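You operate a simulated robot arm through the tools that you are given. There is no shell and no other tool. Be economical: measure what you need, move in short steps, check, and stop when the job is done.

The job below is to be done with a simulated robot arm. You get a single attempt, and the scene is never put back.

JOB
Take the sink plug and leave it on the back ledge of the tunnel. Take the white carton from the end table and put it on the top of the end belt. Put the tub that says "26" from the top of the square table on the shelf of the square table. Pull the sleeve drawer open. The order is free. Set down upright: white carton.

Only the result counts: the job must be done as asked and must still hold three seconds after the hand-in. Knocking over, shifting, dropping, spilling or breaking anything else fails it.

ROBOT AND FRAMES
A 6-joint arm with a two-finger gripper on a trunk, on a base that drives. Base frame: it is fixed to the floor where the robot stands at the start and does not move with it; the origin is under the middle of the robot, x ahead of it, y to its left, z up; the surface under the hand at the start is at about z = 898. Units: mm, rad, N and s.
With the tool pointing down near the work surface it reaches from about 240 to 480 mm from the robot's upright axis, wherever it stands. Its first joint turns from -2.007 to 2.007 rad. Places, roughly: back ledge of the tunnel (31x23 cm) [420, -120, 900]; shelf of the square table [-5600, 1600, 400]; sink plug (7x7x5 cm) [500, -100, 500]; sleeve drawer [-5300, -5500, 1000]; top of the end belt [-1800, -3200, 900]; tub [-5500, 1500, 750]; white carton (12x5x5 cm) [700, -800, 900]. Payload 2.1 kg.
The TCP is the grasp point between the finger pads, 20 mm short of the fingertips. In the tool frame z runs along the fingers and y along their closing line. The gripper opens to 100 mm. The gripper's body begins 63 mm behind the TCP.
Orientation is told as [roll, pitch, yaw] about the base's x, y, z axes, in that order, counted from this pose: with the fingers straight down and closing along the base's y, the tool's x points along the base's -x, its y along +y and its z along -z.

CONTROLS
- The arm moves only by the tool send_rows. Its argument "plan" is a list of rows, each a list of 3 entries, a list of its own where there are three numbers: the opening, from 0 (shut) to 1 (fully open), then the shift along the base's x, y, z in m, then the turn, a rotation vector about the base's x, y, z in rad. In form: [[gripper, [x, y, z], [rx, ry, rz]], ...]. A call has 1 to 10 rows; each row shifts and turns the commanded pose from where the row before left it. Each row takes 0.2 s and may step no farther than 50 mm and 0.15 rad from the row before; otherwise, or with a gripper value out of range, the whole call is refused. Where a pose cannot be reached the arm comes as near as it can. A force on the tool above 40 N (or 10 N above the force at the start of the call, whichever is more), or a blocked arm, ends the call early, and 0.2 s more pass. The fingers move at their own pace (about 153 mm/s each) and stop on an object; they squeeze with about 41 N. The grip force told is the motor's: it shows also when the fingers shut on nothing. Time passes only in rows, and 0.2 s behind the last, so rows that do not move let the fingers close. The reply holds the time, the measured pose of the TCP, the force on the tool along the base axes, the opening and the grip force, in the units named above and with some noise, with the torque about the TCP (base axes, N m) and any sound that the robot's microphone picked up, and new pictures: "pictures" is both (left out), scene, wrist or none.
- Cameras (640 x 400 px; columns grow to the right, rows downward): "scene" is now at [-1.1, 97.3, 1633.9]; the picture's right is [-0.58, -0.82, 0.00], its down [-0.65, 0.46, -0.60] and it looks along [0.49, -0.35, -0.80] (base axes); focal length 272 px, centre (320, 200). "wrist" rides on the gripper at [70, -19, -99] in the tool frame; the picture's right is [0.26, 0.97, 0.00], its down [-0.75, 0.20, -0.63] and it looks along [-0.61, 0.16, 0.78] (tool axes); focal length 230 px, centre (320, 200). There is no depth. A picture from a camera that has moved, and an enlarged one, comes with that camera's place and axes in the base frame and with its lens.
- slide_trunk(by): slides the trunk up (or, below 0, down) by that many mm; the arm and the scene camera ride with it, the base frame stays. It gives what a move gives, with no picture.
- roll_base(legs): drives the robot by 1 to 6 legs, each [ahead, turn to the left] in mm and rad, along the robot's own axes; the way and the turn of a leg run together, so that a leg with both is an arc; at most 1500 mm and 3.142 rad a leg. The arm and the cameras ride along, it lands a little off, and it stops where it bumps. It gives what a move gives, and a new picture of the scene camera.
- turn_head(pan, tilt): turns the head with the scene camera to pan (to the left, within 2.705 rad either way) and tilt (down, from -0.506 to 1.204), counted from straight ahead of the robot. It gives what a move gives, and a new picture of the scene camera.
- zoom(camera, box): a new picture of the part [left, top, right, bottom] of that camera's present view, enlarged. No time passes.
- hand_in(): hands the job in; it is judged then, once.

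Go step by step. Nothing tells you exact positions but the pictures and the camera data: compare them with the known pose of the tool, close in by small moves and look again before you grip or let go. The budget is 165 turns and 260 pictures, counting those below and the enlarged ones. Unless the task says otherwise, let go and move clear before handing in.

The tools are called after "Emit:" by a JSON object that holds its "op" and its "data". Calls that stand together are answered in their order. send_rows: Moves the arm, as the interface text tells. Its arguments: {"type":"object","properties":{"plan":{"type":"array","items":{"type":"array"}},"pictures":{"type":"string","enum":["both","scene","wrist","none"]}},"required":["plan"]} The other tools are called the same way: slide_trunk (by) slides the trunk up or down; roll_base (legs) drives the base; turn_head (pan, tilt) turns the head that bears the scene camera; zoom (camera, box) takes an enlarged picture of a part of a camera's view; hand_in () hands the job in.

At the start:

```text
time_s: 0.0
tcp_pos: [331.7, -39.7, 1187.0]
tcp_rot: [-0.001, 0.001, 0.001]
ft_force: [-0.1, 1.1, -1.4]
wrist_torque: [-0.01, -0.03, -0.01]
gripper_width: 100.0
grasp_force: 0.1
trunk travel left (down, up): [-850.0, 140.0]
robot x, y, heading: [-0.7, -1.9, 0.001]
head pan, tilt: [-0.616, 0.922]
```

scene: 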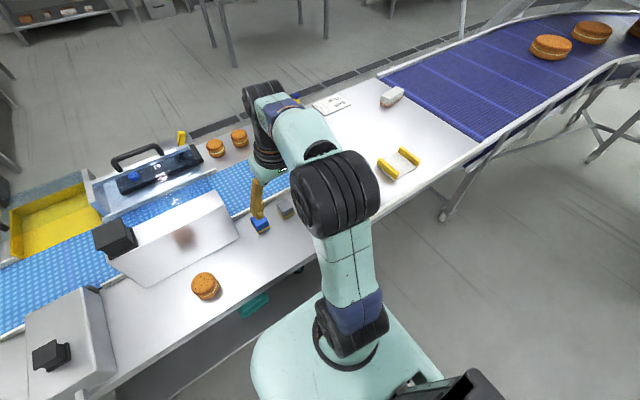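
wrist: 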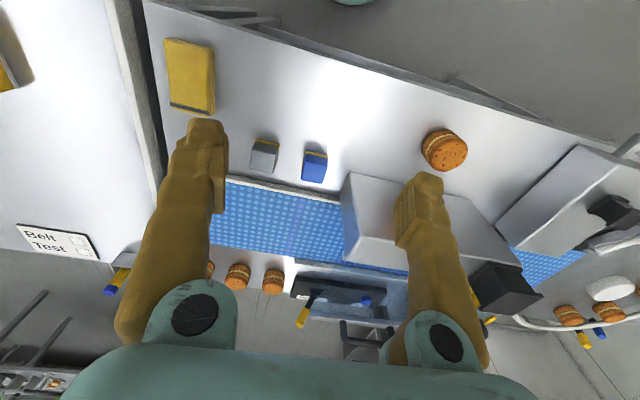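

The robot stands at a belt line with the tunnel ahead and slightly left. I'll look around first to find the sink plug and the white carton.

Emit:
{"op": "turn_head", "data": {"pan": -0.1, "tilt": 1.1}}

Emit:
{"op": "turn_head", "data": {"pan": -1.0, "tilt": 0.5}}

Emit:
{"op": "turn_head", "data": {"pan": 0.6, "tilt": 0.9}}

```text
time_s: 0.9
tcp_pos: [330.3, -40.3, 1188.1]
tcp_rot: [-0.001, 0.0, -0.001]
ft_force: [-0.1, 0.4, 0.1]
wrist_torque: [0.0, -0.03, 0.01]
gripper_width: 99.9
grasp_force: 0.0
trunk travel left (down, up): [-850.0, 140.0]
robot x, y, heading: [4.4, 1.5, -0.001]
head pan, tilt: [-0.099, 1.1]
camera scene: at [0.8, 133.7, 1621.7], right [-0.1, -0.99, 0.0], down [-0.89, 0.09, -0.45], along [0.45, -0.05, -0.89], focal length 272 px, centre (320, 200)
```

scene: 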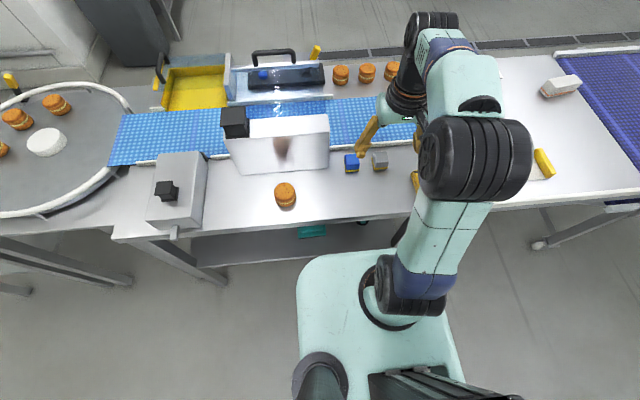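

```text
time_s: 2.1
tcp_pos: [331.0, -39.5, 1186.4]
tcp_rot: [0.0, 0.001, -0.002]
ft_force: [-0.2, 0.1, -0.1]
wrist_torque: [0.0, -0.02, 0.01]
gripper_width: 100.0
grasp_force: 0.1
trunk travel left (down, up): [-850.0, 140.0]
robot x, y, heading: [0.2, 3.2, -0.0]
head pan, tilt: [-1.0, 0.499]
camera scene: at [-12.5, 63.6, 1669.3], right [-0.84, -0.54, 0.0], down [-0.26, 0.4, -0.88], along [0.47, -0.74, -0.48], focal length 272 px, centre (320, 200)
```

scene: 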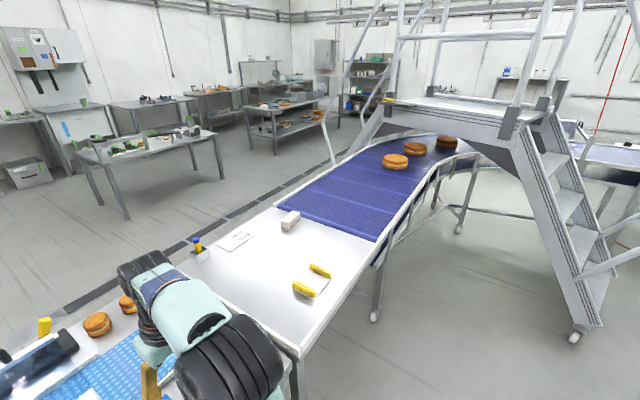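

```text
time_s: 3.8
tcp_pos: [330.1, -40.0, 1187.3]
tcp_rot: [0.002, 0.0, -0.001]
ft_force: [0.2, 0.1, -0.5]
wrist_torque: [0.03, -0.05, 0.02]
gripper_width: 100.1
grasp_force: 0.1
trunk travel left (down, up): [-850.0, 140.0]
robot x, y, heading: [2.1, -4.1, 0.004]
head pan, tilt: [0.6, 0.901]
camera scene: at [0.5, 182.8, 1635.5], right [0.56, -0.83, 0.0], down [-0.65, -0.44, -0.62], along [0.51, 0.35, -0.78], focal length 272 px, centre (320, 200)
```

scene: 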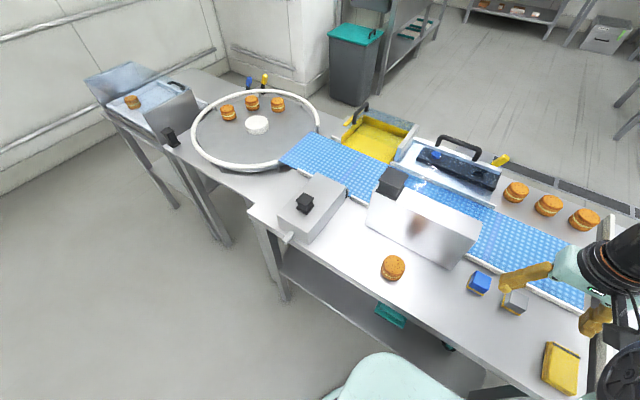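

I now have the line's layout; the plug must be on the table's lower shelf. Next I check behind the robot before backing off.

Emit:
{"op": "turn_head", "data": {"pan": 2.6, "tilt": 0.45}}

Emit:
{"op": "turn_head", "data": {"pan": -2.4, "tilt": 0.4}}

Emit:
{"op": "turn_head", "data": {"pan": 1.5, "tilt": 0.4}}

```text
time_s: 5.7
tcp_pos: [330.1, -39.4, 1187.1]
tcp_rot: [-0.001, 0.0, 0.0]
ft_force: [-0.2, -0.6, 0.2]
wrist_torque: [-0.02, 0.05, -0.04]
gripper_width: 100.2
grasp_force: 0.1
trunk travel left (down, up): [-850.0, 140.0]
robot x, y, heading: [-1.6, 1.9, 0.004]
head pan, tilt: [2.601, 0.45]
camera scene: at [-140.6, 187.7, 1673.8], right [0.52, 0.86, 0.0], down [0.37, -0.22, -0.9], along [-0.77, 0.46, -0.44], focal length 272 px, centre (320, 200)
```

scene: 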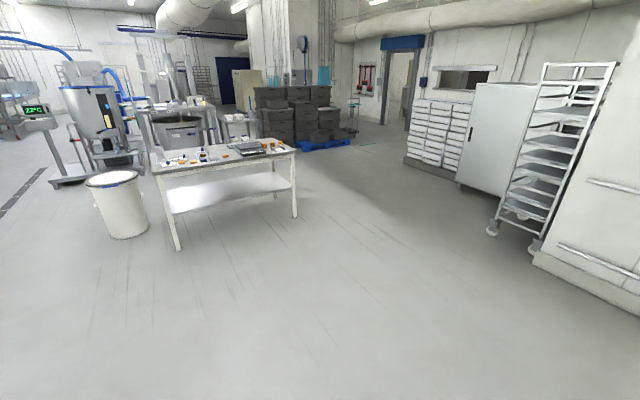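

```text
time_s: 9.7
tcp_pos: [331.1, -40.2, 1188.2]
tcp_rot: [0.0, 0.0, -0.001]
ft_force: [-0.2, -0.7, -0.1]
wrist_torque: [0.02, 0.0, 0.01]
gripper_width: 100.0
grasp_force: 0.0
trunk travel left (down, up): [-850.0, 140.0]
robot x, y, heading: [-2.3, 2.4, 0.002]
head pan, tilt: [-2.4, 0.4]
camera scene: at [-130.2, 77.6, 1678.5], right [-0.68, 0.74, 0.0], down [0.29, 0.26, -0.92], along [-0.68, -0.62, -0.39], focal length 272 px, centre (320, 200)
```

scene: 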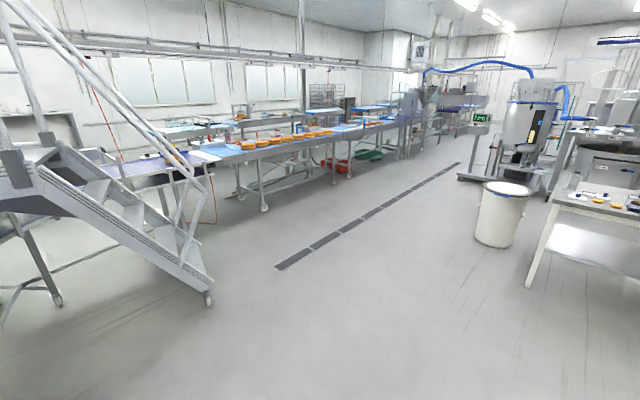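

```text
time_s: 12.9
tcp_pos: [331.8, -40.8, 1188.3]
tcp_rot: [0.001, -0.001, -0.001]
ft_force: [-0.1, -0.3, 0.5]
wrist_torque: [0.0, 0.0, -0.01]
gripper_width: 100.1
grasp_force: 0.1
trunk travel left (down, up): [-850.0, 140.0]
robot x, y, heading: [-1.7, -1.5, 0.001]
head pan, tilt: [1.499, 0.4]
camera scene: at [-55.2, 232.6, 1678.5], right [1.0, -0.07, 0.0], down [-0.03, -0.39, -0.92], along [0.07, 0.92, -0.39], focal length 272 px, centre (320, 200)
```

scene: 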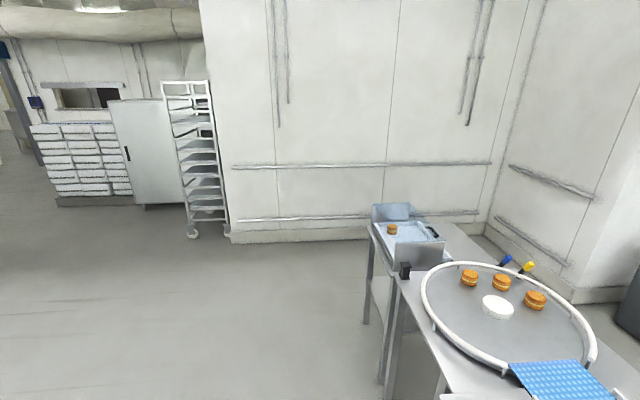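

The floor behind is clear. I back off, lower the trunk and look under the table for the plug.

Emit:
{"op": "roll_base", "data": {"legs": [[-500, 0]]}}

Emit:
{"op": "slide_trunk", "data": {"by": -550}}

Emit:
{"op": "turn_head", "data": {"pan": 0.0, "tilt": 0.6}}

```text
time_s: 15.8
tcp_pos: [-172.7, -39.6, 1188.7]
tcp_rot: [0.001, 0.0, -0.001]
ft_force: [-0.8, -0.2, 0.0]
wrist_torque: [0.01, 0.02, 0.01]
gripper_width: 100.2
grasp_force: 0.1
trunk travel left (down, up): [-850.0, 140.0]
robot x, y, heading: [-503.3, -1.2, 0.007]
head pan, tilt: [1.499, 0.4]
camera scene: at [-558.4, 232.6, 1678.5], right [1.0, -0.07, 0.0], down [-0.03, -0.39, -0.92], along [0.07, 0.92, -0.39], focal length 272 px, centre (320, 200)
```

scene: 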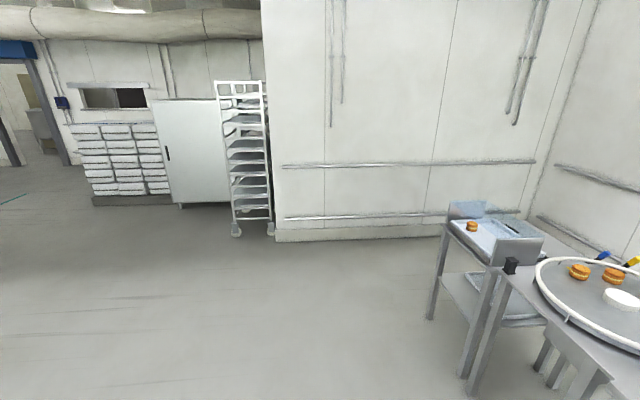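

```text
refused: -550 is not a number from -400 to 400
```

```text
time_s: 17.4
tcp_pos: [-173.5, -40.5, 1188.8]
tcp_rot: [0.0, -0.001, 0.0]
ft_force: [0.3, 0.4, 0.2]
wrist_torque: [-0.01, 0.01, -0.01]
gripper_width: 99.9
grasp_force: 0.1
trunk travel left (down, up): [-850.0, 140.0]
robot x, y, heading: [-499.1, -2.3, 0.001]
head pan, tilt: [0.0, 0.6]
camera scene: at [-477.8, 140.3, 1660.2], right [0.0, -1.0, 0.0], down [-0.56, 0.0, -0.83], along [0.83, 0.0, -0.56], focal length 272 px, centre (320, 200)
```

scene: 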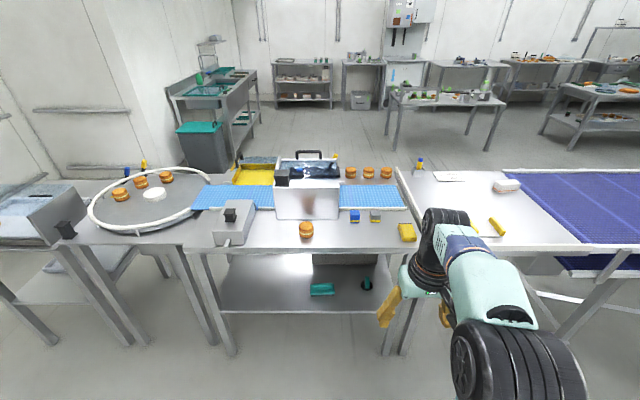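

The plug is on the lower shelf near (367,284). I lower the trunk for a better look.

Emit:
{"op": "slide_trunk", "data": {"by": -400}}

Emit:
{"op": "slide_trunk", "data": {"by": -150}}

Emit:
{"op": "turn_head", "data": {"pan": 0.0, "tilt": 0.4}}

Emit:
{"op": "zoom", "data": {"camera": "scene", "box": [280, 150, 440, 250]}}

```text
time_s: 21.3
tcp_pos: [-172.7, -40.1, 787.9]
tcp_rot: [-0.001, 0.001, 0.0]
ft_force: [0.2, -0.1, 0.9]
wrist_torque: [0.03, -0.01, 0.02]
gripper_width: 100.4
grasp_force: 0.2
trunk travel left (down, up): [-450.0, 540.0]
robot x, y, heading: [-503.0, -6.3, -0.003]
head pan, tilt: [0.0, 0.6]
```

```text
time_s: 23.0
tcp_pos: [-173.5, -41.0, 638.3]
tcp_rot: [0.0, -0.001, 0.0]
ft_force: [1.2, -1.2, -0.6]
wrist_torque: [0.0, 0.01, 0.01]
gripper_width: 99.8
grasp_force: 0.0
trunk travel left (down, up): [-300.0, 690.0]
robot x, y, heading: [-501.3, -3.3, -0.003]
head pan, tilt: [0.0, 0.6]
```

```text
time_s: 23.7
tcp_pos: [-174.5, -40.0, 638.2]
tcp_rot: [0.001, 0.0, -0.001]
ft_force: [-0.5, 0.5, 0.1]
wrist_torque: [0.01, -0.01, -0.01]
gripper_width: 99.8
grasp_force: 0.1
trunk travel left (down, up): [-300.0, 690.0]
robot x, y, heading: [-501.2, -1.8, 0.001]
head pan, tilt: [0.0, 0.4]
camera scene: at [-473.6, 140.1, 1128.4], right [0.0, -1.0, 0.0], down [-0.39, 0.0, -0.92], along [0.92, 0.0, -0.39], focal length 272 px, centre (320, 200)
```

scene: 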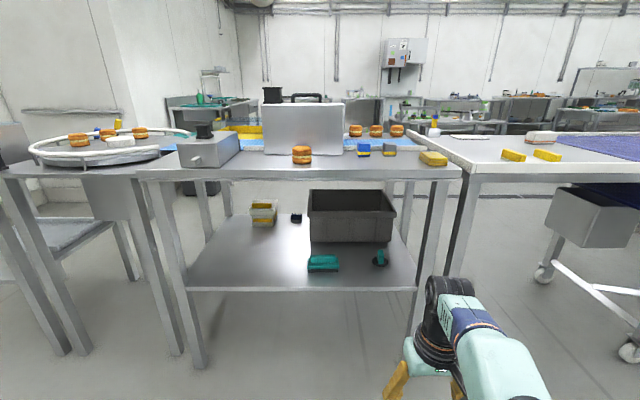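

```text
4.00 times, centred on (360, 200) of scene
camera zoom: at [-473.6, 140.1, 1128.4], right [0.0, -1.0, 0.0], down [-0.39, 0.0, -0.92], along [0.92, 0.0, -0.39], focal length 1090 px, centre (160, 200)
```

zoom: 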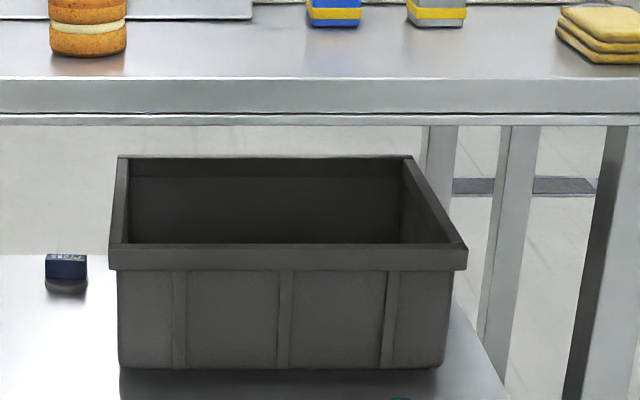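

Emit:
{"op": "zoom", "data": {"camera": "scene", "box": [300, 230, 428, 310]}}

```text
5.00 times, centred on (364, 270) of scene
camera zoom: at [-473.6, 140.1, 1128.4], right [0.0, -1.0, 0.0], down [-0.39, 0.0, -0.92], along [0.92, 0.0, -0.39], focal length 1362 px, centre (100, -150)
```

zoom: 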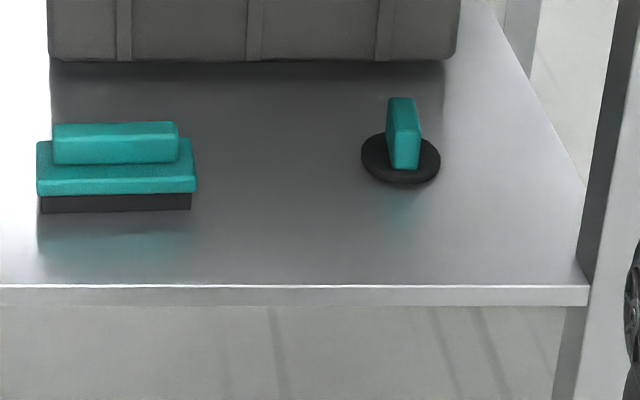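

The plug is a black disc with a teal fin running roughly along x. I take a second, lower view to triangulate it.

Emit:
{"op": "slide_trunk", "data": {"by": -280}}

Emit:
{"op": "zoom", "data": {"camera": "scene", "box": [300, 160, 428, 240]}}

```text
time_s: 26.6
tcp_pos: [-174.6, -39.4, 357.3]
tcp_rot: [0.0, -0.001, 0.002]
ft_force: [-0.4, 0.2, 0.2]
wrist_torque: [0.01, 0.0, 0.01]
gripper_width: 99.9
grasp_force: 0.0
trunk travel left (down, up): [-20.0, 970.0]
robot x, y, heading: [-503.8, -2.3, -0.001]
head pan, tilt: [0.0, 0.4]
```

```text
5.00 times, centred on (364, 200) of scene
camera zoom: at [-473.6, 140.1, 848.5], right [0.0, -1.0, 0.0], down [-0.39, 0.0, -0.92], along [0.92, 0.0, -0.39], focal length 1362 px, centre (100, 200)
```

zoom: 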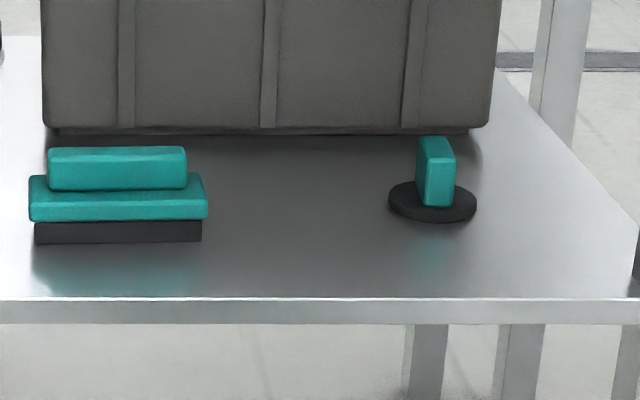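

The plug sits at about (478, -112) on a shelf at z 438 whose front edge is x 329. I'll set the trunk, pitch the gripper 45° forward and check the arm's shape before driving in.

Emit:
{"op": "slide_trunk", "data": {"by": 250}}

Emit:
{"op": "send_rows", "data": {"plan": [[1, [-0.01, -0.012, -0.006], [0, -0.131, 0]], [1, [-0.01, -0.012, -0.006], [0, -0.131, 0]], [1, [-0.01, -0.012, -0.006], [0, -0.131, 0]], [1, [-0.01, -0.012, -0.006], [0, -0.131, 0]], [1, [-0.01, -0.012, -0.006], [0, -0.131, 0]], [1, [-0.01, -0.012, -0.006], [0, -0.13, 0]]], "pictures": "both"}}

```text
time_s: 29.1
tcp_pos: [-173.6, -39.6, 606.7]
tcp_rot: [0.0, 0.001, 0.0]
ft_force: [-0.1, 0.2, -0.1]
wrist_torque: [-0.01, -0.01, -0.03]
gripper_width: 99.8
grasp_force: 0.0
trunk travel left (down, up): [-270.0, 720.0]
robot x, y, heading: [-504.6, 5.3, -0.004]
head pan, tilt: [0.0, 0.4]
```

```text
time_s: 30.6
tcp_pos: [-220.3, -130.5, 581.5]
tcp_rot: [0.004, -0.787, -0.004]
ft_force: [-0.2, 0.0, 0.2]
wrist_torque: [0.03, 0.01, -0.01]
gripper_width: 100.4
grasp_force: 0.1
out of reach, approached as far as the arm can: row 5, 6
trunk travel left (down, up): [-270.0, 720.0]
robot x, y, heading: [-503.6, -1.3, -0.002]
head pan, tilt: [0.0, 0.4]
camera scene: at [-473.7, 139.9, 1098.5], right [0.0, -1.0, 0.0], down [-0.39, 0.0, -0.92], along [0.92, 0.0, -0.39], focal length 272 px, centre (320, 200)
camera wrist: at [-341.7, -148.0, 600.9], right [-0.18, 0.97, -0.18], down [0.09, 0.2, 0.98], along [0.98, 0.16, -0.12], focal length 230 px, centre (320, 200)
```

scene: 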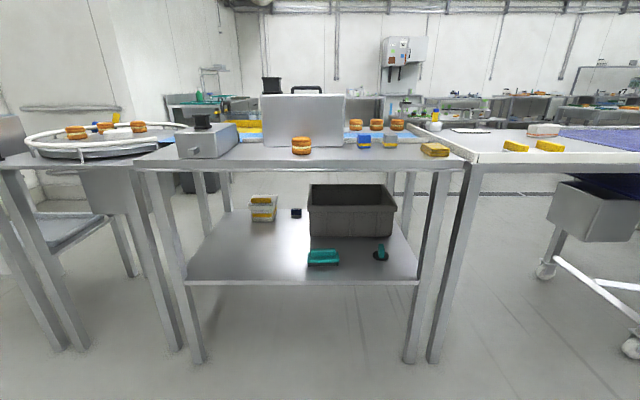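
wrist: 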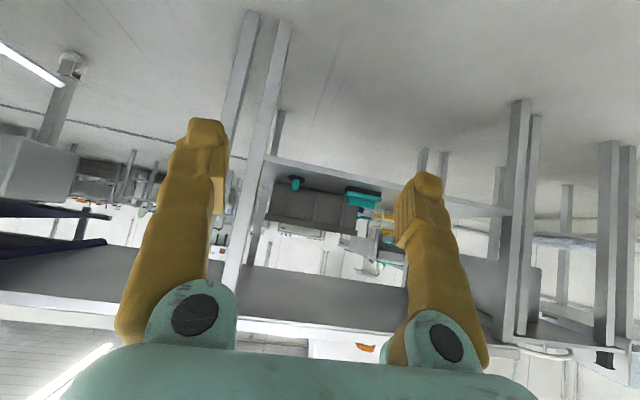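

The gripper is pitched 45° and clear. I drive ahead about 470 mm, still short of the table edge.

Emit:
{"op": "roll_base", "data": {"legs": [[470, 0]]}}

Emit:
{"op": "send_rows", "data": {"plan": [[1, [0.03, 0.003, -0.005], [0, 0, 0]], [1, [0.04, 0.003, -0.005], [0, 0, 0]], [1, [0.04, 0.003, -0.005], [0, 0, 0]]], "pictures": "both"}}

```text
time_s: 33.3
tcp_pos: [245.2, -132.3, 581.6]
tcp_rot: [0.001, -0.783, -0.005]
ft_force: [-0.4, -0.2, -1.4]
wrist_torque: [-0.02, -0.02, -0.02]
gripper_width: 99.6
grasp_force: 0.0
trunk travel left (down, up): [-270.0, 720.0]
robot x, y, heading: [-37.2, -3.6, -0.002]
head pan, tilt: [0.0, 0.4]
camera scene: at [-6.8, 139.3, 1098.5], right [0.0, -1.0, 0.0], down [-0.39, 0.0, -0.92], along [0.92, 0.0, -0.39], focal length 272 px, centre (320, 200)
```

scene: 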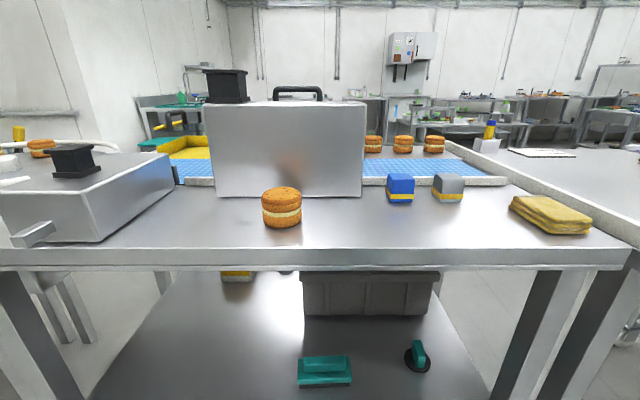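

```text
time_s: 34.1
tcp_pos: [355.7, -122.9, 566.1]
tcp_rot: [0.002, -0.784, -0.004]
ft_force: [0.2, 0.8, 1.1]
wrist_torque: [0.01, 0.01, -0.01]
gripper_width: 100.3
grasp_force: 0.0
trunk travel left (down, up): [-270.0, 720.0]
robot x, y, heading: [-40.2, -3.4, 0.0]
head pan, tilt: [0.0, 0.4]
camera scene: at [-6.6, 139.3, 1098.5], right [0.0, -1.0, 0.0], down [-0.39, 0.0, -0.92], along [0.92, 0.0, -0.39], focal length 272 px, centre (320, 200)
camera wrist: at [235.3, -140.9, 586.2], right [-0.18, 0.97, -0.18], down [0.09, 0.2, 0.98], along [0.98, 0.16, -0.12], focal length 230 px, centre (320, 200)
```

scene: 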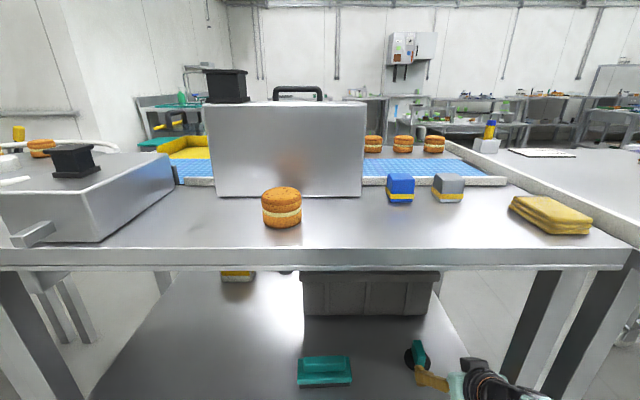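
wrist: 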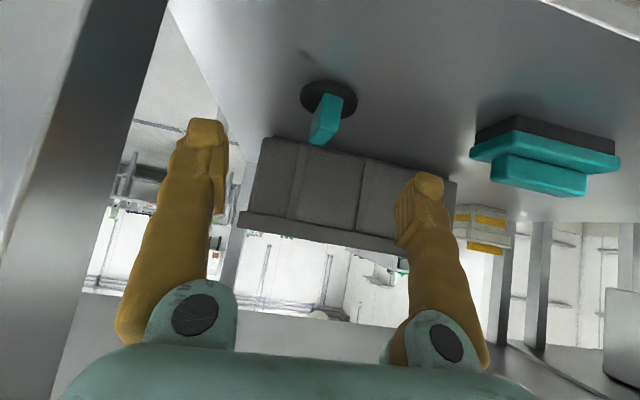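

The plug agrees with my estimate (about 472, -113). I move in along the tool line to a point just short of it.

Emit:
{"op": "send_rows", "data": {"plan": [[1, [0.035, 0.005, -0.018], [0, 0, 0]], [1, [0.035, 0.005, -0.018], [0, 0, 0]], [1, [0, 0, 0], [0, 0, 0]]], "pictures": "both"}}

```text
time_s: 34.9
tcp_pos: [425.7, -113.5, 529.5]
tcp_rot: [0.002, -0.784, -0.002]
ft_force: [0.3, -0.4, 1.0]
wrist_torque: [-0.02, -0.01, -0.04]
gripper_width: 99.8
grasp_force: 0.0
trunk travel left (down, up): [-270.0, 720.0]
robot x, y, heading: [-39.4, -3.3, -0.008]
head pan, tilt: [0.0, 0.4]
camera scene: at [-6.7, 139.3, 1098.5], right [0.0, -1.0, 0.0], down [-0.39, 0.0, -0.92], along [0.92, 0.0, -0.39], focal length 272 px, centre (320, 200)
camera wrist: at [304.8, -131.1, 549.8], right [-0.18, 0.97, -0.18], down [0.09, 0.2, 0.98], along [0.98, 0.16, -0.12], focal length 230 px, centre (320, 200)
```

scene: 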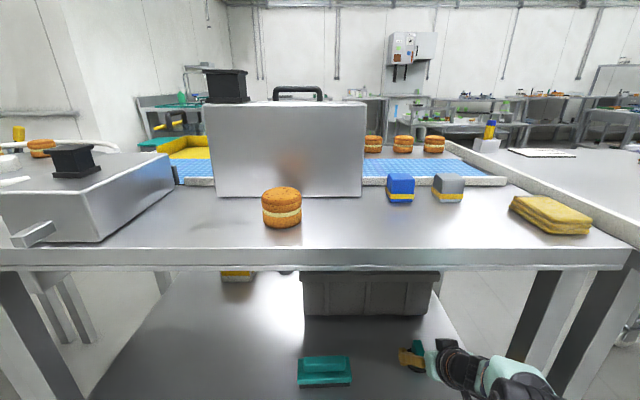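
wrist: 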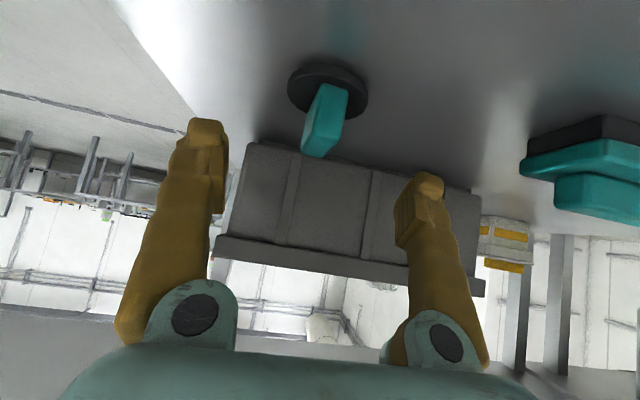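

The jaws straddle the fin's line. I move in 46 mm along the tool axis and close.

Emit:
{"op": "send_rows", "data": {"plan": [[1, [0.023, 0.0, -0.023], [0, 0, 0]], [1, [0.023, 0.0, -0.024], [0, 0, 0]], [1, [0, 0, 0], [0, 0, 0]]], "pictures": "wrist"}}

```text
time_s: 35.7
tcp_pos: [470.8, -112.1, 483.2]
tcp_rot: [0.0, -0.784, -0.004]
ft_force: [0.1, 0.2, -0.6]
wrist_torque: [0.02, -0.04, -0.02]
gripper_width: 99.9
grasp_force: 0.1
trunk travel left (down, up): [-270.0, 720.0]
robot x, y, heading: [-38.8, -4.9, -0.005]
head pan, tilt: [0.0, 0.4]
camera wrist: at [350.9, -130.6, 502.8], right [-0.18, 0.97, -0.18], down [0.09, 0.2, 0.98], along [0.98, 0.16, -0.12], focal length 230 px, centre (320, 200)
```

wrist: 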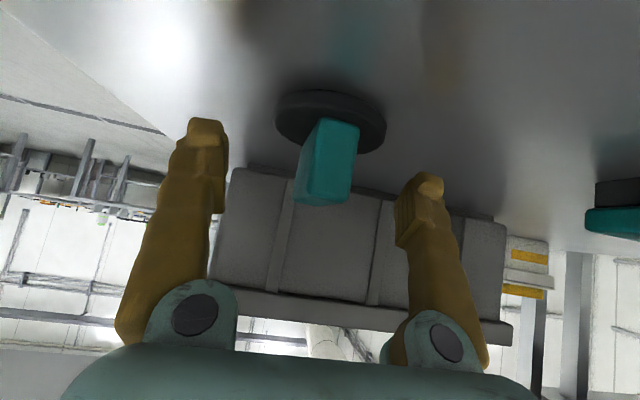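

Emit:
{"op": "send_rows", "data": {"plan": [[0.5, [0, 0, 0], [0, 0, 0]], [0.1, [0, 0, 0], [0, 0, 0]], [0, [0, 0, 0], [0, 0, 0]], [0, [0, 0, 0], [0, 0, 0]]], "pictures": "wrist"}}

```text
time_s: 36.7
tcp_pos: [470.6, -112.3, 484.0]
tcp_rot: [0.001, -0.786, -0.001]
ft_force: [1.3, 1.3, 1.0]
wrist_torque: [0.13, -0.1, -0.07]
gripper_width: 20.6
grasp_force: 41.1
trunk travel left (down, up): [-270.0, 720.0]
robot x, y, heading: [-39.6, -1.2, -0.004]
head pan, tilt: [0.0, 0.4]
camera wrist: at [350.7, -130.5, 503.2], right [-0.18, 0.97, -0.18], down [0.09, 0.2, 0.98], along [0.98, 0.16, -0.12], focal length 230 px, centre (320, 200)
```

wrist: 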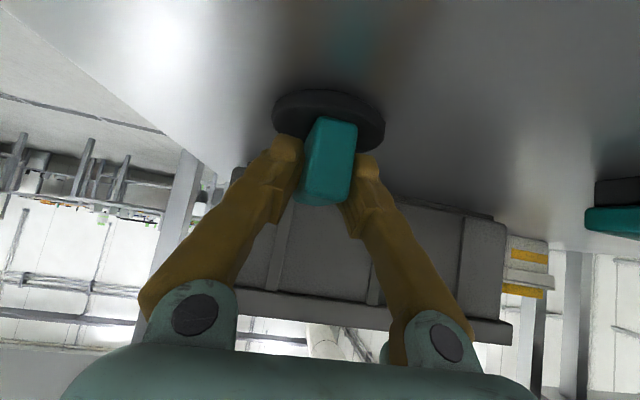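

Gripped at 20.6 mm. I lift and retrace the path out.

Emit:
{"op": "send_rows", "data": {"plan": [[0, [0, 0, 0.03], [0, 0, 0]], [0, [-0.02, 0, 0.03], [0, 0, 0]], [0, [-0.035, 0, 0.018], [0, 0, 0]], [0, [-0.04, 0, 0.01], [0, 0, 0]], [0, [-0.04, 0, 0.005], [0, 0, 0]], [0, [-0.04, 0, 0], [0, 0, 0]], [0, [-0.03, 0, 0], [0, 0, 0]], [0, [0, 0, 0], [0, 0, 0]]], "pictures": "wrist"}}

Emit:
{"op": "roll_base", "data": {"legs": [[-350, 0]]}}

Emit:
{"op": "slide_trunk", "data": {"by": 400}}

Emit:
{"op": "slide_trunk", "data": {"by": 180}}

Emit:
{"op": "turn_head", "data": {"pan": -0.15, "tilt": 0.7}}

```text
time_s: 38.5
tcp_pos: [267.6, -117.9, 580.6]
tcp_rot: [0.002, -0.783, -0.003]
ft_force: [0.2, -0.7, 1.2]
wrist_torque: [0.02, 0.02, -0.01]
gripper_width: 0.0
grasp_force: 29.3
out of reach, approached as far as the arm can: row 7
trunk travel left (down, up): [-270.0, 720.0]
robot x, y, heading: [-35.7, -2.1, -0.003]
head pan, tilt: [0.0, 0.4]
camera wrist: at [148.4, -133.9, 600.1], right [-0.18, 0.97, -0.18], down [0.09, 0.2, 0.98], along [0.98, 0.16, -0.12], focal length 230 px, centre (320, 200)
```

wrist: 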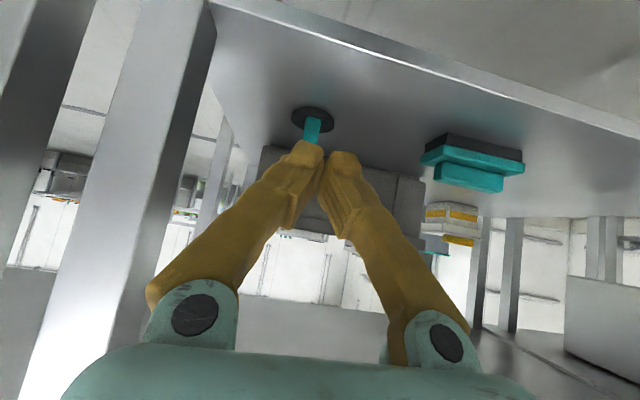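

```text
time_s: 40.8
tcp_pos: [-81.1, -114.8, 578.9]
tcp_rot: [0.002, -0.78, -0.005]
ft_force: [0.0, -0.1, 0.5]
wrist_torque: [0.01, 0.01, -0.01]
gripper_width: 0.0
grasp_force: 29.3
trunk travel left (down, up): [-270.0, 720.0]
robot x, y, heading: [-385.8, -2.4, -0.001]
head pan, tilt: [0.0, 0.4]
camera scene: at [-356.1, 140.5, 1098.5], right [0.0, -1.0, 0.0], down [-0.39, 0.0, -0.92], along [0.92, 0.0, -0.39], focal length 272 px, centre (320, 200)
```

scene: 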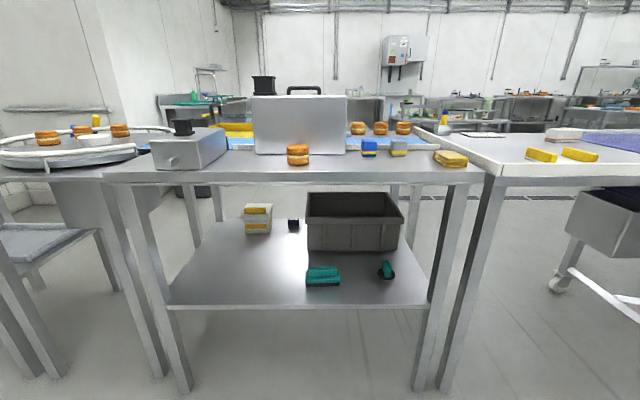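

```text
time_s: 44.6
tcp_pos: [-80.8, -114.4, 980.3]
tcp_rot: [0.005, -0.783, -0.005]
ft_force: [0.6, 0.2, 0.2]
wrist_torque: [0.06, 0.0, 0.0]
gripper_width: 0.2
grasp_force: 28.7
trunk travel left (down, up): [-670.0, 320.0]
robot x, y, heading: [-387.4, 6.1, -0.006]
head pan, tilt: [0.0, 0.4]
```

```text
time_s: 46.6
tcp_pos: [-81.5, -115.1, 1159.4]
tcp_rot: [0.004, -0.781, -0.006]
ft_force: [0.6, 0.1, 0.4]
wrist_torque: [0.01, -0.02, 0.03]
gripper_width: 0.0
grasp_force: 29.5
trunk travel left (down, up): [-850.0, 140.0]
robot x, y, heading: [-387.4, 0.6, -0.004]
head pan, tilt: [0.0, 0.4]
```

```text
time_s: 47.4
tcp_pos: [-82.6, -114.4, 1160.0]
tcp_rot: [0.003, -0.781, -0.005]
ft_force: [-0.1, -0.2, -0.1]
wrist_torque: [0.02, -0.03, -0.01]
gripper_width: 0.0
grasp_force: 29.2
trunk travel left (down, up): [-850.0, 140.0]
robot x, y, heading: [-385.9, 2.3, -0.009]
head pan, tilt: [-0.15, 0.7]
camera scene: at [-364.9, 128.0, 1651.7], right [-0.15, -0.99, 0.0], down [-0.64, 0.1, -0.77], along [0.76, -0.12, -0.64], focal length 272 px, centre (320, 200)
```

scene: 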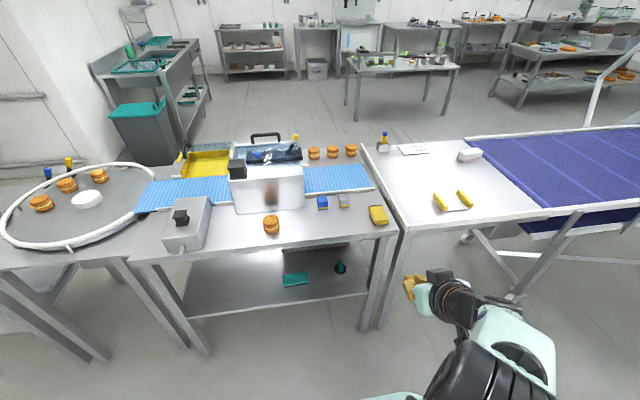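

The plug slipped off at the lift and is still on the shelf, upright. I go back down for another, deeper grip and will test it this time.

Emit:
{"op": "slide_trunk", "data": {"by": -400}}

Emit:
{"op": "slide_trunk", "data": {"by": -180}}

Emit:
{"op": "roll_base", "data": {"legs": [[350, 0]]}}

Emit:
{"op": "send_rows", "data": {"plan": [[1, [0.04, 0, -0.005], [0, 0, 0]], [1, [0.04, 0, -0.005], [0, 0, 0]], [1, [0.04, 0.002, -0.02], [0, 0, 0]], [1, [0.03, 0.002, -0.02], [0, 0, 0]], [1, [0, 0, 0], [0, 0, 0]]], "pictures": "wrist"}}

Emit:
{"op": "zoom", "data": {"camera": "wrist", "box": [240, 40, 400, 140]}}

```text
time_s: 51.3
tcp_pos: [-80.6, -114.8, 759.9]
tcp_rot: [0.003, -0.782, -0.006]
ft_force: [0.8, -0.5, -0.1]
wrist_torque: [0.0, 0.01, 0.03]
gripper_width: 0.0
grasp_force: 29.5
trunk travel left (down, up): [-450.0, 540.0]
robot x, y, heading: [-385.5, 1.1, -0.005]
head pan, tilt: [-0.15, 0.7]
```

```text
time_s: 53.3
tcp_pos: [-81.8, -115.4, 579.8]
tcp_rot: [0.002, -0.781, -0.006]
ft_force: [0.4, 0.9, 0.2]
wrist_torque: [0.0, -0.02, 0.0]
gripper_width: 0.0
grasp_force: 29.2
trunk travel left (down, up): [-270.0, 720.0]
robot x, y, heading: [-386.1, -2.9, -0.006]
head pan, tilt: [-0.15, 0.7]
```

```text
time_s: 55.5
tcp_pos: [267.2, -116.3, 580.6]
tcp_rot: [0.002, -0.782, -0.003]
ft_force: [-0.3, 0.2, -0.7]
wrist_torque: [-0.01, 0.01, -0.01]
gripper_width: 0.1
grasp_force: 29.1
trunk travel left (down, up): [-270.0, 720.0]
robot x, y, heading: [-43.1, -0.0, -0.005]
head pan, tilt: [-0.15, 0.7]
camera scene: at [-16.5, 126.6, 1071.6], right [-0.15, -0.99, 0.0], down [-0.64, 0.1, -0.76], along [0.76, -0.12, -0.64], focal length 272 px, centre (320, 200)
```

scene: 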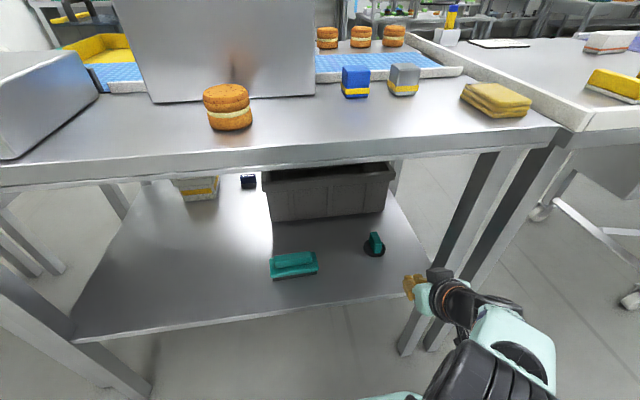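

```text
time_s: 56.7
tcp_pos: [416.9, -112.2, 529.5]
tcp_rot: [0.005, -0.781, -0.002]
ft_force: [-0.7, -0.2, 0.4]
wrist_torque: [0.0, -0.01, -0.01]
gripper_width: 100.0
grasp_force: 0.0
trunk travel left (down, up): [-270.0, 720.0]
robot x, y, heading: [-38.6, 1.8, -0.002]
head pan, tilt: [-0.15, 0.7]
camera wrist: at [297.3, -129.9, 550.0], right [-0.18, 0.97, -0.18], down [0.09, 0.2, 0.98], along [0.98, 0.16, -0.12], focal length 230 px, centre (320, 200)
```

wrist: 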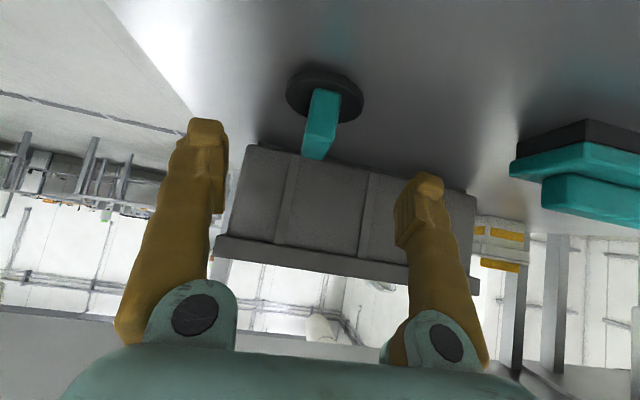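

```text
4.00 times, centred on (320, 90) of wrist
camera zoom: at [297.3, -129.9, 550.0], right [-0.18, 0.97, -0.18], down [0.09, 0.2, 0.98], along [0.98, 0.16, -0.12], focal length 920 px, centre (320, 640)
```

zoom: 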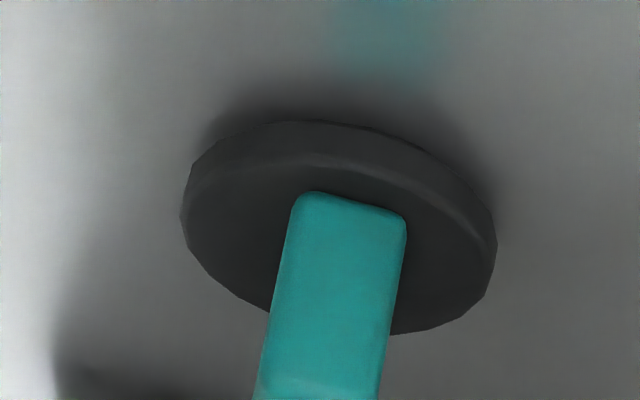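

The fin is now square to the jaws, centred near (469, -114). I go 8 mm deeper than before and close.

Emit:
{"op": "send_rows", "data": {"plan": [[1, [0.025, -0.001, -0.025], [0, 0, 0]], [1, [0.022, -0.001, -0.018], [0, 0, 0]], [1, [0.012, 0, -0.012], [0, 0, 0]], [1, [0, 0, 0], [0, 0, 0]], [0.3, [0, 0, 0], [0, 0, 0]], [0, [0, 0, 0], [0, 0, 0]], [0, [0, 0, 0], [0, 0, 0]], [0, [0, 0, 0], [0, 0, 0]]], "pictures": "wrist"}}

```text
time_s: 58.5
tcp_pos: [476.9, -114.0, 476.0]
tcp_rot: [0.003, -0.782, -0.004]
ft_force: [1.1, 0.0, 0.0]
wrist_torque: [-0.03, -0.05, 0.01]
gripper_width: 20.6
grasp_force: 41.0
trunk travel left (down, up): [-270.0, 720.0]
robot x, y, heading: [-42.2, -2.9, -0.002]
head pan, tilt: [-0.15, 0.7]
camera wrist: at [356.4, -131.7, 495.5], right [-0.18, 0.97, -0.18], down [0.09, 0.2, 0.98], along [0.98, 0.16, -0.12], focal length 230 px, centre (320, 200)
```

wrist: 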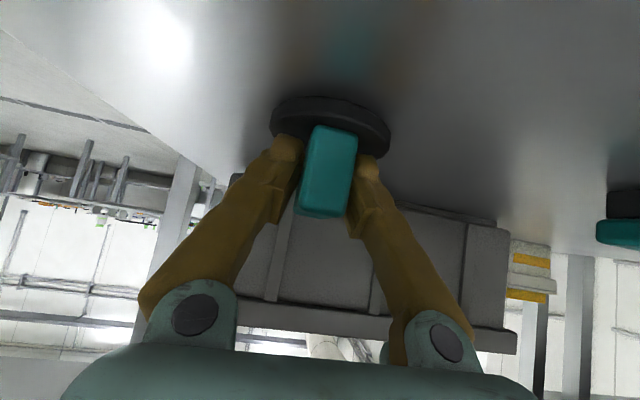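

Emit:
{"op": "send_rows", "data": {"plan": [[0, [0, 0, 0.003], [0, 0, 0]], [0, [0, 0, 0.004], [0, 0, 0]], [0, [0, 0, 0.004], [0, 0, 0]]], "pictures": "wrist"}}

```text
time_s: 59.3
tcp_pos: [476.7, -113.7, 486.7]
tcp_rot: [0.002, -0.783, -0.002]
ft_force: [-0.1, -0.4, -0.6]
wrist_torque: [0.01, -0.03, 0.02]
gripper_width: 20.5
grasp_force: 40.8
trunk travel left (down, up): [-270.0, 720.0]
robot x, y, heading: [-38.8, -0.2, -0.006]
head pan, tilt: [-0.15, 0.7]
camera wrist: at [356.6, -132.2, 506.0], right [-0.18, 0.97, -0.18], down [0.09, 0.2, 0.98], along [0.98, 0.16, -0.12], focal length 230 px, centre (320, 200)
```

wrist: 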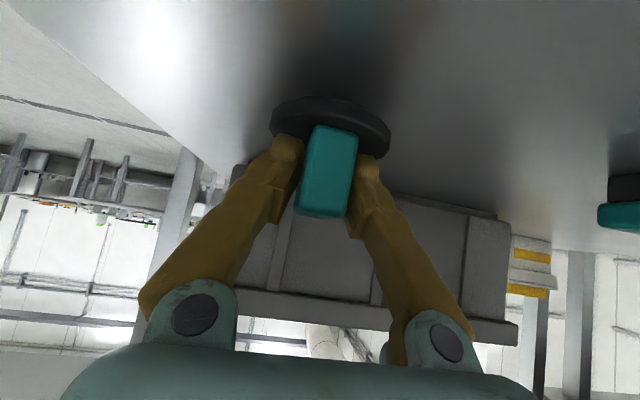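

It is rising with the gripper now. I continue gently.

Emit:
{"op": "send_rows", "data": {"plan": [[0, [0, 0, 0.01], [0, 0, 0]], [0, [0, 0, 0.015], [0, 0, 0]], [0, [-0.01, 0, 0.015], [0, 0, 0]], [0, [-0.02, 0, 0.015], [0, 0, 0]], [0, [-0.025, 0, 0.015], [0, 0, 0]], [0, [-0.025, 0, 0.015], [0, 0, 0]], [0, [-0.025, 0, 0.01], [0, 0, 0]], [0, [-0.025, 0, 0], [0, 0, 0]], [0, [-0.025, 0, 0], [0, 0, 0]], [0, [-0.02, 0, 0], [0, 0, 0]]], "pictures": "wrist"}}

```text
time_s: 61.5
tcp_pos: [301.5, -113.4, 580.9]
tcp_rot: [0.004, -0.782, -0.004]
ft_force: [0.0, -0.4, -0.7]
wrist_torque: [-0.01, 0.02, 0.03]
gripper_width: 20.9
grasp_force: 41.0
trunk travel left (down, up): [-270.0, 720.0]
robot x, y, heading: [-39.1, -3.8, -0.001]
head pan, tilt: [-0.15, 0.7]
camera wrist: at [181.4, -132.1, 601.2], right [-0.18, 0.97, -0.18], down [0.09, 0.2, 0.98], along [0.98, 0.16, -0.12], focal length 230 px, centre (320, 200)
```

wrist: 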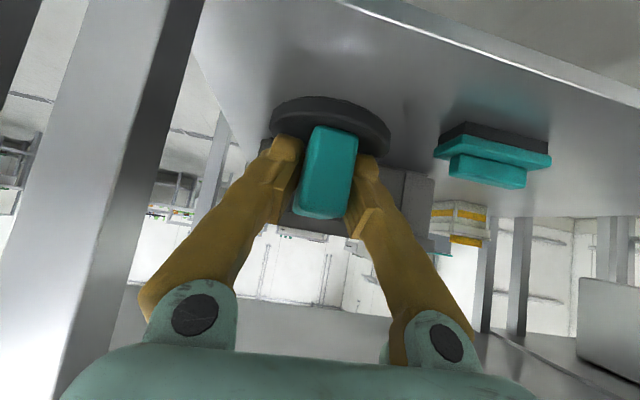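

The plug is held. I back off and raise the trunk above the table.

Emit:
{"op": "roll_base", "data": {"legs": [[-300, 0]]}}

Emit:
{"op": "slide_trunk", "data": {"by": 400}}

Emit:
{"op": "slide_trunk", "data": {"by": 100}}

Emit:
{"op": "turn_head", "data": {"pan": -0.1, "tilt": 0.7}}

Emit:
{"op": "zoom", "data": {"camera": "scene", "box": [220, 120, 460, 270]}}

```text
time_s: 63.6
tcp_pos: [3.0, -113.6, 581.7]
tcp_rot: [0.002, -0.782, -0.008]
ft_force: [0.7, 0.2, -0.2]
wrist_torque: [0.0, -0.01, 0.01]
gripper_width: 20.6
grasp_force: 41.0
trunk travel left (down, up): [-270.0, 720.0]
robot x, y, heading: [-337.2, 2.0, -0.011]
head pan, tilt: [-0.15, 0.7]
camera scene: at [-315.0, 128.0, 1071.6], right [-0.16, -0.99, 0.0], down [-0.64, 0.1, -0.76], along [0.76, -0.12, -0.64], focal length 272 px, centre (320, 200)
```

scene: 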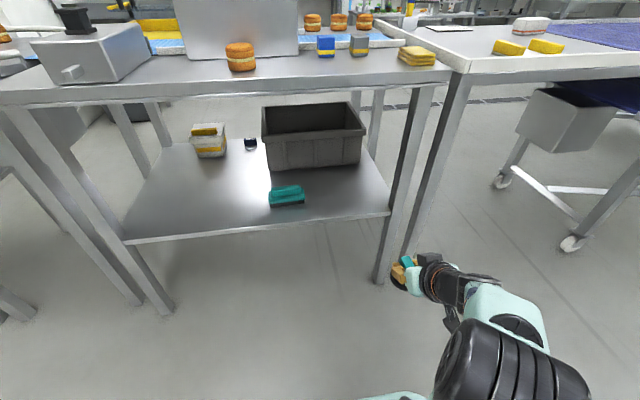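

```text
time_s: 67.4
tcp_pos: [0.9, -114.8, 981.2]
tcp_rot: [0.004, -0.782, -0.008]
ft_force: [-0.9, -0.5, -0.9]
wrist_torque: [0.02, 0.0, -0.03]
gripper_width: 20.7
grasp_force: 40.5
trunk travel left (down, up): [-670.0, 320.0]
robot x, y, heading: [-337.6, 3.3, -0.012]
head pan, tilt: [-0.15, 0.7]
```

```text
time_s: 68.7
tcp_pos: [2.2, -113.9, 1081.3]
tcp_rot: [0.003, -0.781, -0.009]
ft_force: [0.1, -0.2, -1.3]
wrist_torque: [-0.01, 0.02, 0.01]
gripper_width: 20.5
grasp_force: 40.6
trunk travel left (down, up): [-770.0, 220.0]
robot x, y, heading: [-341.7, -0.4, -0.004]
head pan, tilt: [-0.15, 0.7]
```

```text
time_s: 69.4
tcp_pos: [2.3, -114.1, 1080.1]
tcp_rot: [0.003, -0.783, -0.009]
ft_force: [0.4, -0.2, -0.5]
wrist_torque: [0.0, -0.03, 0.0]
gripper_width: 20.8
grasp_force: 41.0
trunk travel left (down, up): [-770.0, 220.0]
robot x, y, heading: [-338.9, -0.8, -0.006]
head pan, tilt: [-0.099, 0.7]
camera scene: at [-314.3, 132.3, 1571.6], right [-0.11, -0.99, 0.0], down [-0.64, 0.07, -0.76], along [0.76, -0.08, -0.64], focal length 272 px, centre (320, 200)
```

scene: 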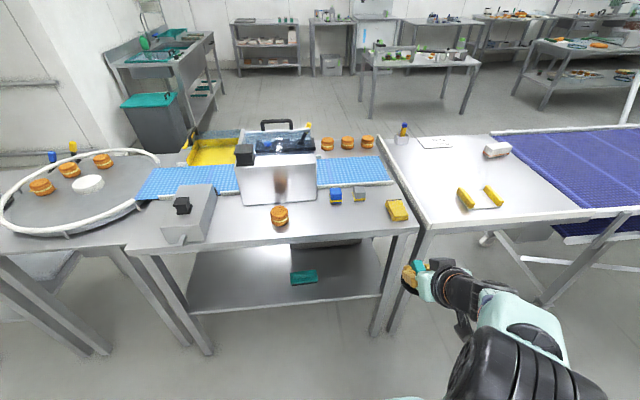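

```text
2.67 times, centred on (340, 195) of scene
camera zoom: at [-314.3, 132.3, 1571.6], right [-0.11, -0.99, 0.0], down [-0.64, 0.07, -0.76], along [0.76, -0.08, -0.64], focal length 726 px, centre (267, 213)
```

zoom: 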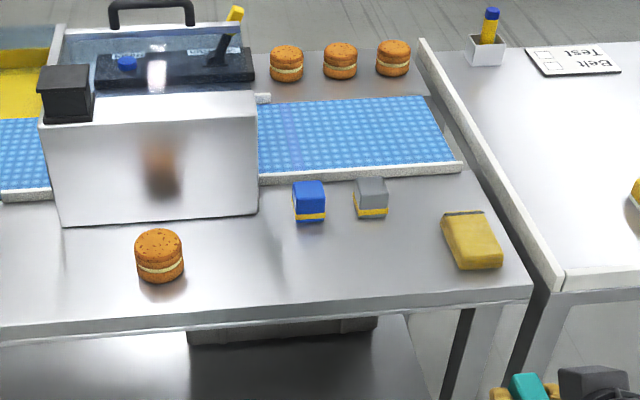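

The plug is held and the free spot on the back ledge is around (375, -90), clear of the grey block and sponge. I drive in at height.

Emit:
{"op": "roll_base", "data": {"legs": [[320, 0]]}}

Emit:
{"op": "send_rows", "data": {"plan": [[0, [0.02, 0.008, -0.03], [0, 0, 0]], [0, [0.02, 0.008, -0.03], [0, 0, 0]], [0, [0.01, 0.008, -0.03], [0, 0, 0]], [0, [0, 0, 0], [0, 0, 0]]], "pictures": "both"}}

```text
time_s: 71.5
tcp_pos: [320.3, -119.0, 1080.4]
tcp_rot: [0.003, -0.781, -0.011]
ft_force: [0.6, 0.1, -0.6]
wrist_torque: [-0.01, 0.01, 0.01]
gripper_width: 20.4
grasp_force: 41.2
trunk travel left (down, up): [-770.0, 220.0]
robot x, y, heading: [-22.3, -9.3, -0.009]
head pan, tilt: [-0.099, 0.7]
camera scene: at [4.2, 129.4, 1571.7], right [-0.11, -0.99, 0.0], down [-0.64, 0.07, -0.77], along [0.76, -0.08, -0.64], focal length 272 px, centre (320, 200)
```

scene: 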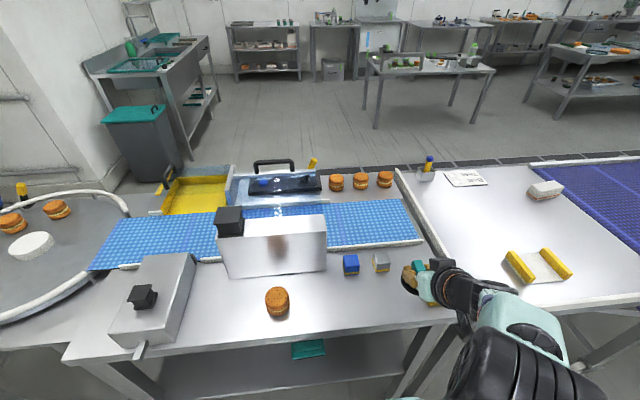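

```text
time_s: 72.5
tcp_pos: [369.1, -94.1, 991.5]
tcp_rot: [0.004, -0.781, -0.011]
ft_force: [0.2, -0.6, -0.8]
wrist_torque: [0.02, -0.03, 0.01]
gripper_width: 20.6
grasp_force: 40.9
trunk travel left (down, up): [-770.0, 220.0]
robot x, y, heading: [-23.2, -2.1, -0.012]
head pan, tilt: [-0.099, 0.7]
camera scene: at [4.2, 129.4, 1571.6], right [-0.11, -0.99, 0.0], down [-0.64, 0.07, -0.77], along [0.76, -0.08, -0.64], focal length 272 px, centre (320, 200)
camera wrist: at [249.9, -111.2, 1011.4], right [-0.18, 0.97, -0.18], down [0.09, 0.2, 0.98], along [0.98, 0.16, -0.12], focal length 230 px, centre (320, 200)
```

scene: 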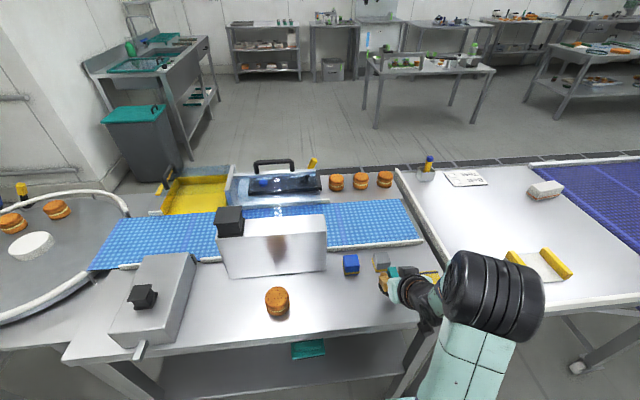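
wrist: 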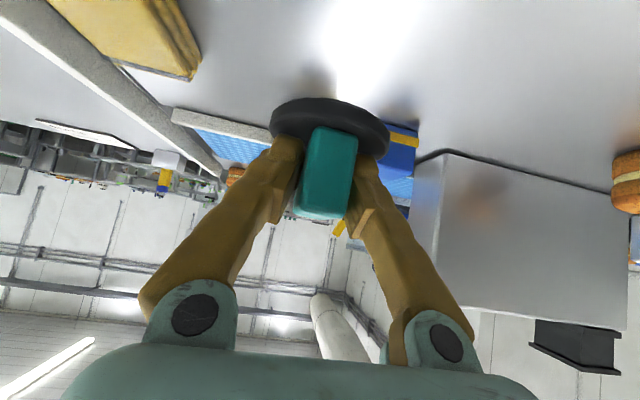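

Emit:
{"op": "send_rows", "data": {"plan": [[0, [0.004, 0.002, -0.02], [0, 0, 0]], [0, [0, 0, -0.02], [0, 0, 0]], [0, [0, 0, -0.008], [0, 0, 0]], [0, [0, 0, -0.003], [0, 0, 0]], [0, [0, 0, -0.003], [0, 0, 0]]], "pictures": "both"}}

```text
time_s: 73.7
tcp_pos: [381.2, -98.4, 947.7]
tcp_rot: [0.01, -0.779, -0.015]
ft_force: [0.1, 0.4, -1.2]
wrist_torque: [-0.03, 0.0, 0.0]
gripper_width: 20.5
grasp_force: 41.1
out of reach, approached as far as the arm can: row 2, 3, 5
trunk travel left (down, up): [-770.0, 220.0]
robot x, y, heading: [-16.1, -1.6, -0.012]
head pan, tilt: [-0.099, 0.7]
camera scene: at [5.0, 129.3, 1571.6], right [-0.11, -0.99, 0.0], down [-0.64, 0.07, -0.76], along [0.76, -0.08, -0.64], focal length 272 px, centre (320, 200)
camera wrist: at [261.5, -115.8, 967.9], right [-0.18, 0.97, -0.17], down [0.09, 0.19, 0.98], along [0.98, 0.16, -0.12], focal length 230 px, centre (320, 200)
```

scene: 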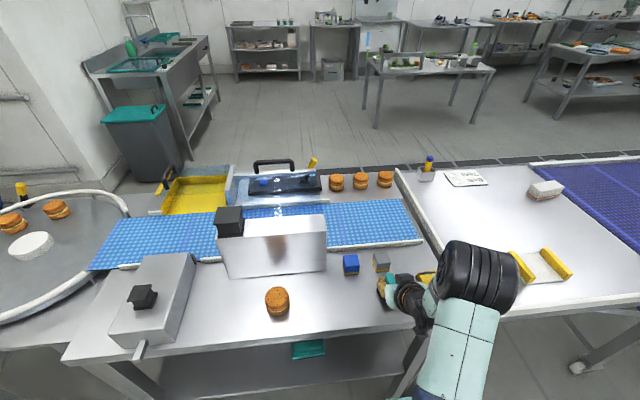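
wrist: 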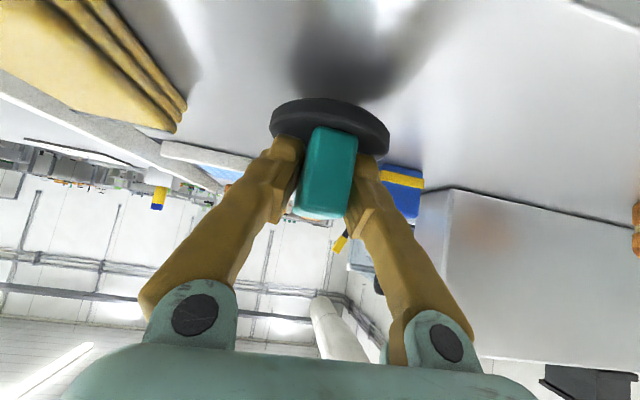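

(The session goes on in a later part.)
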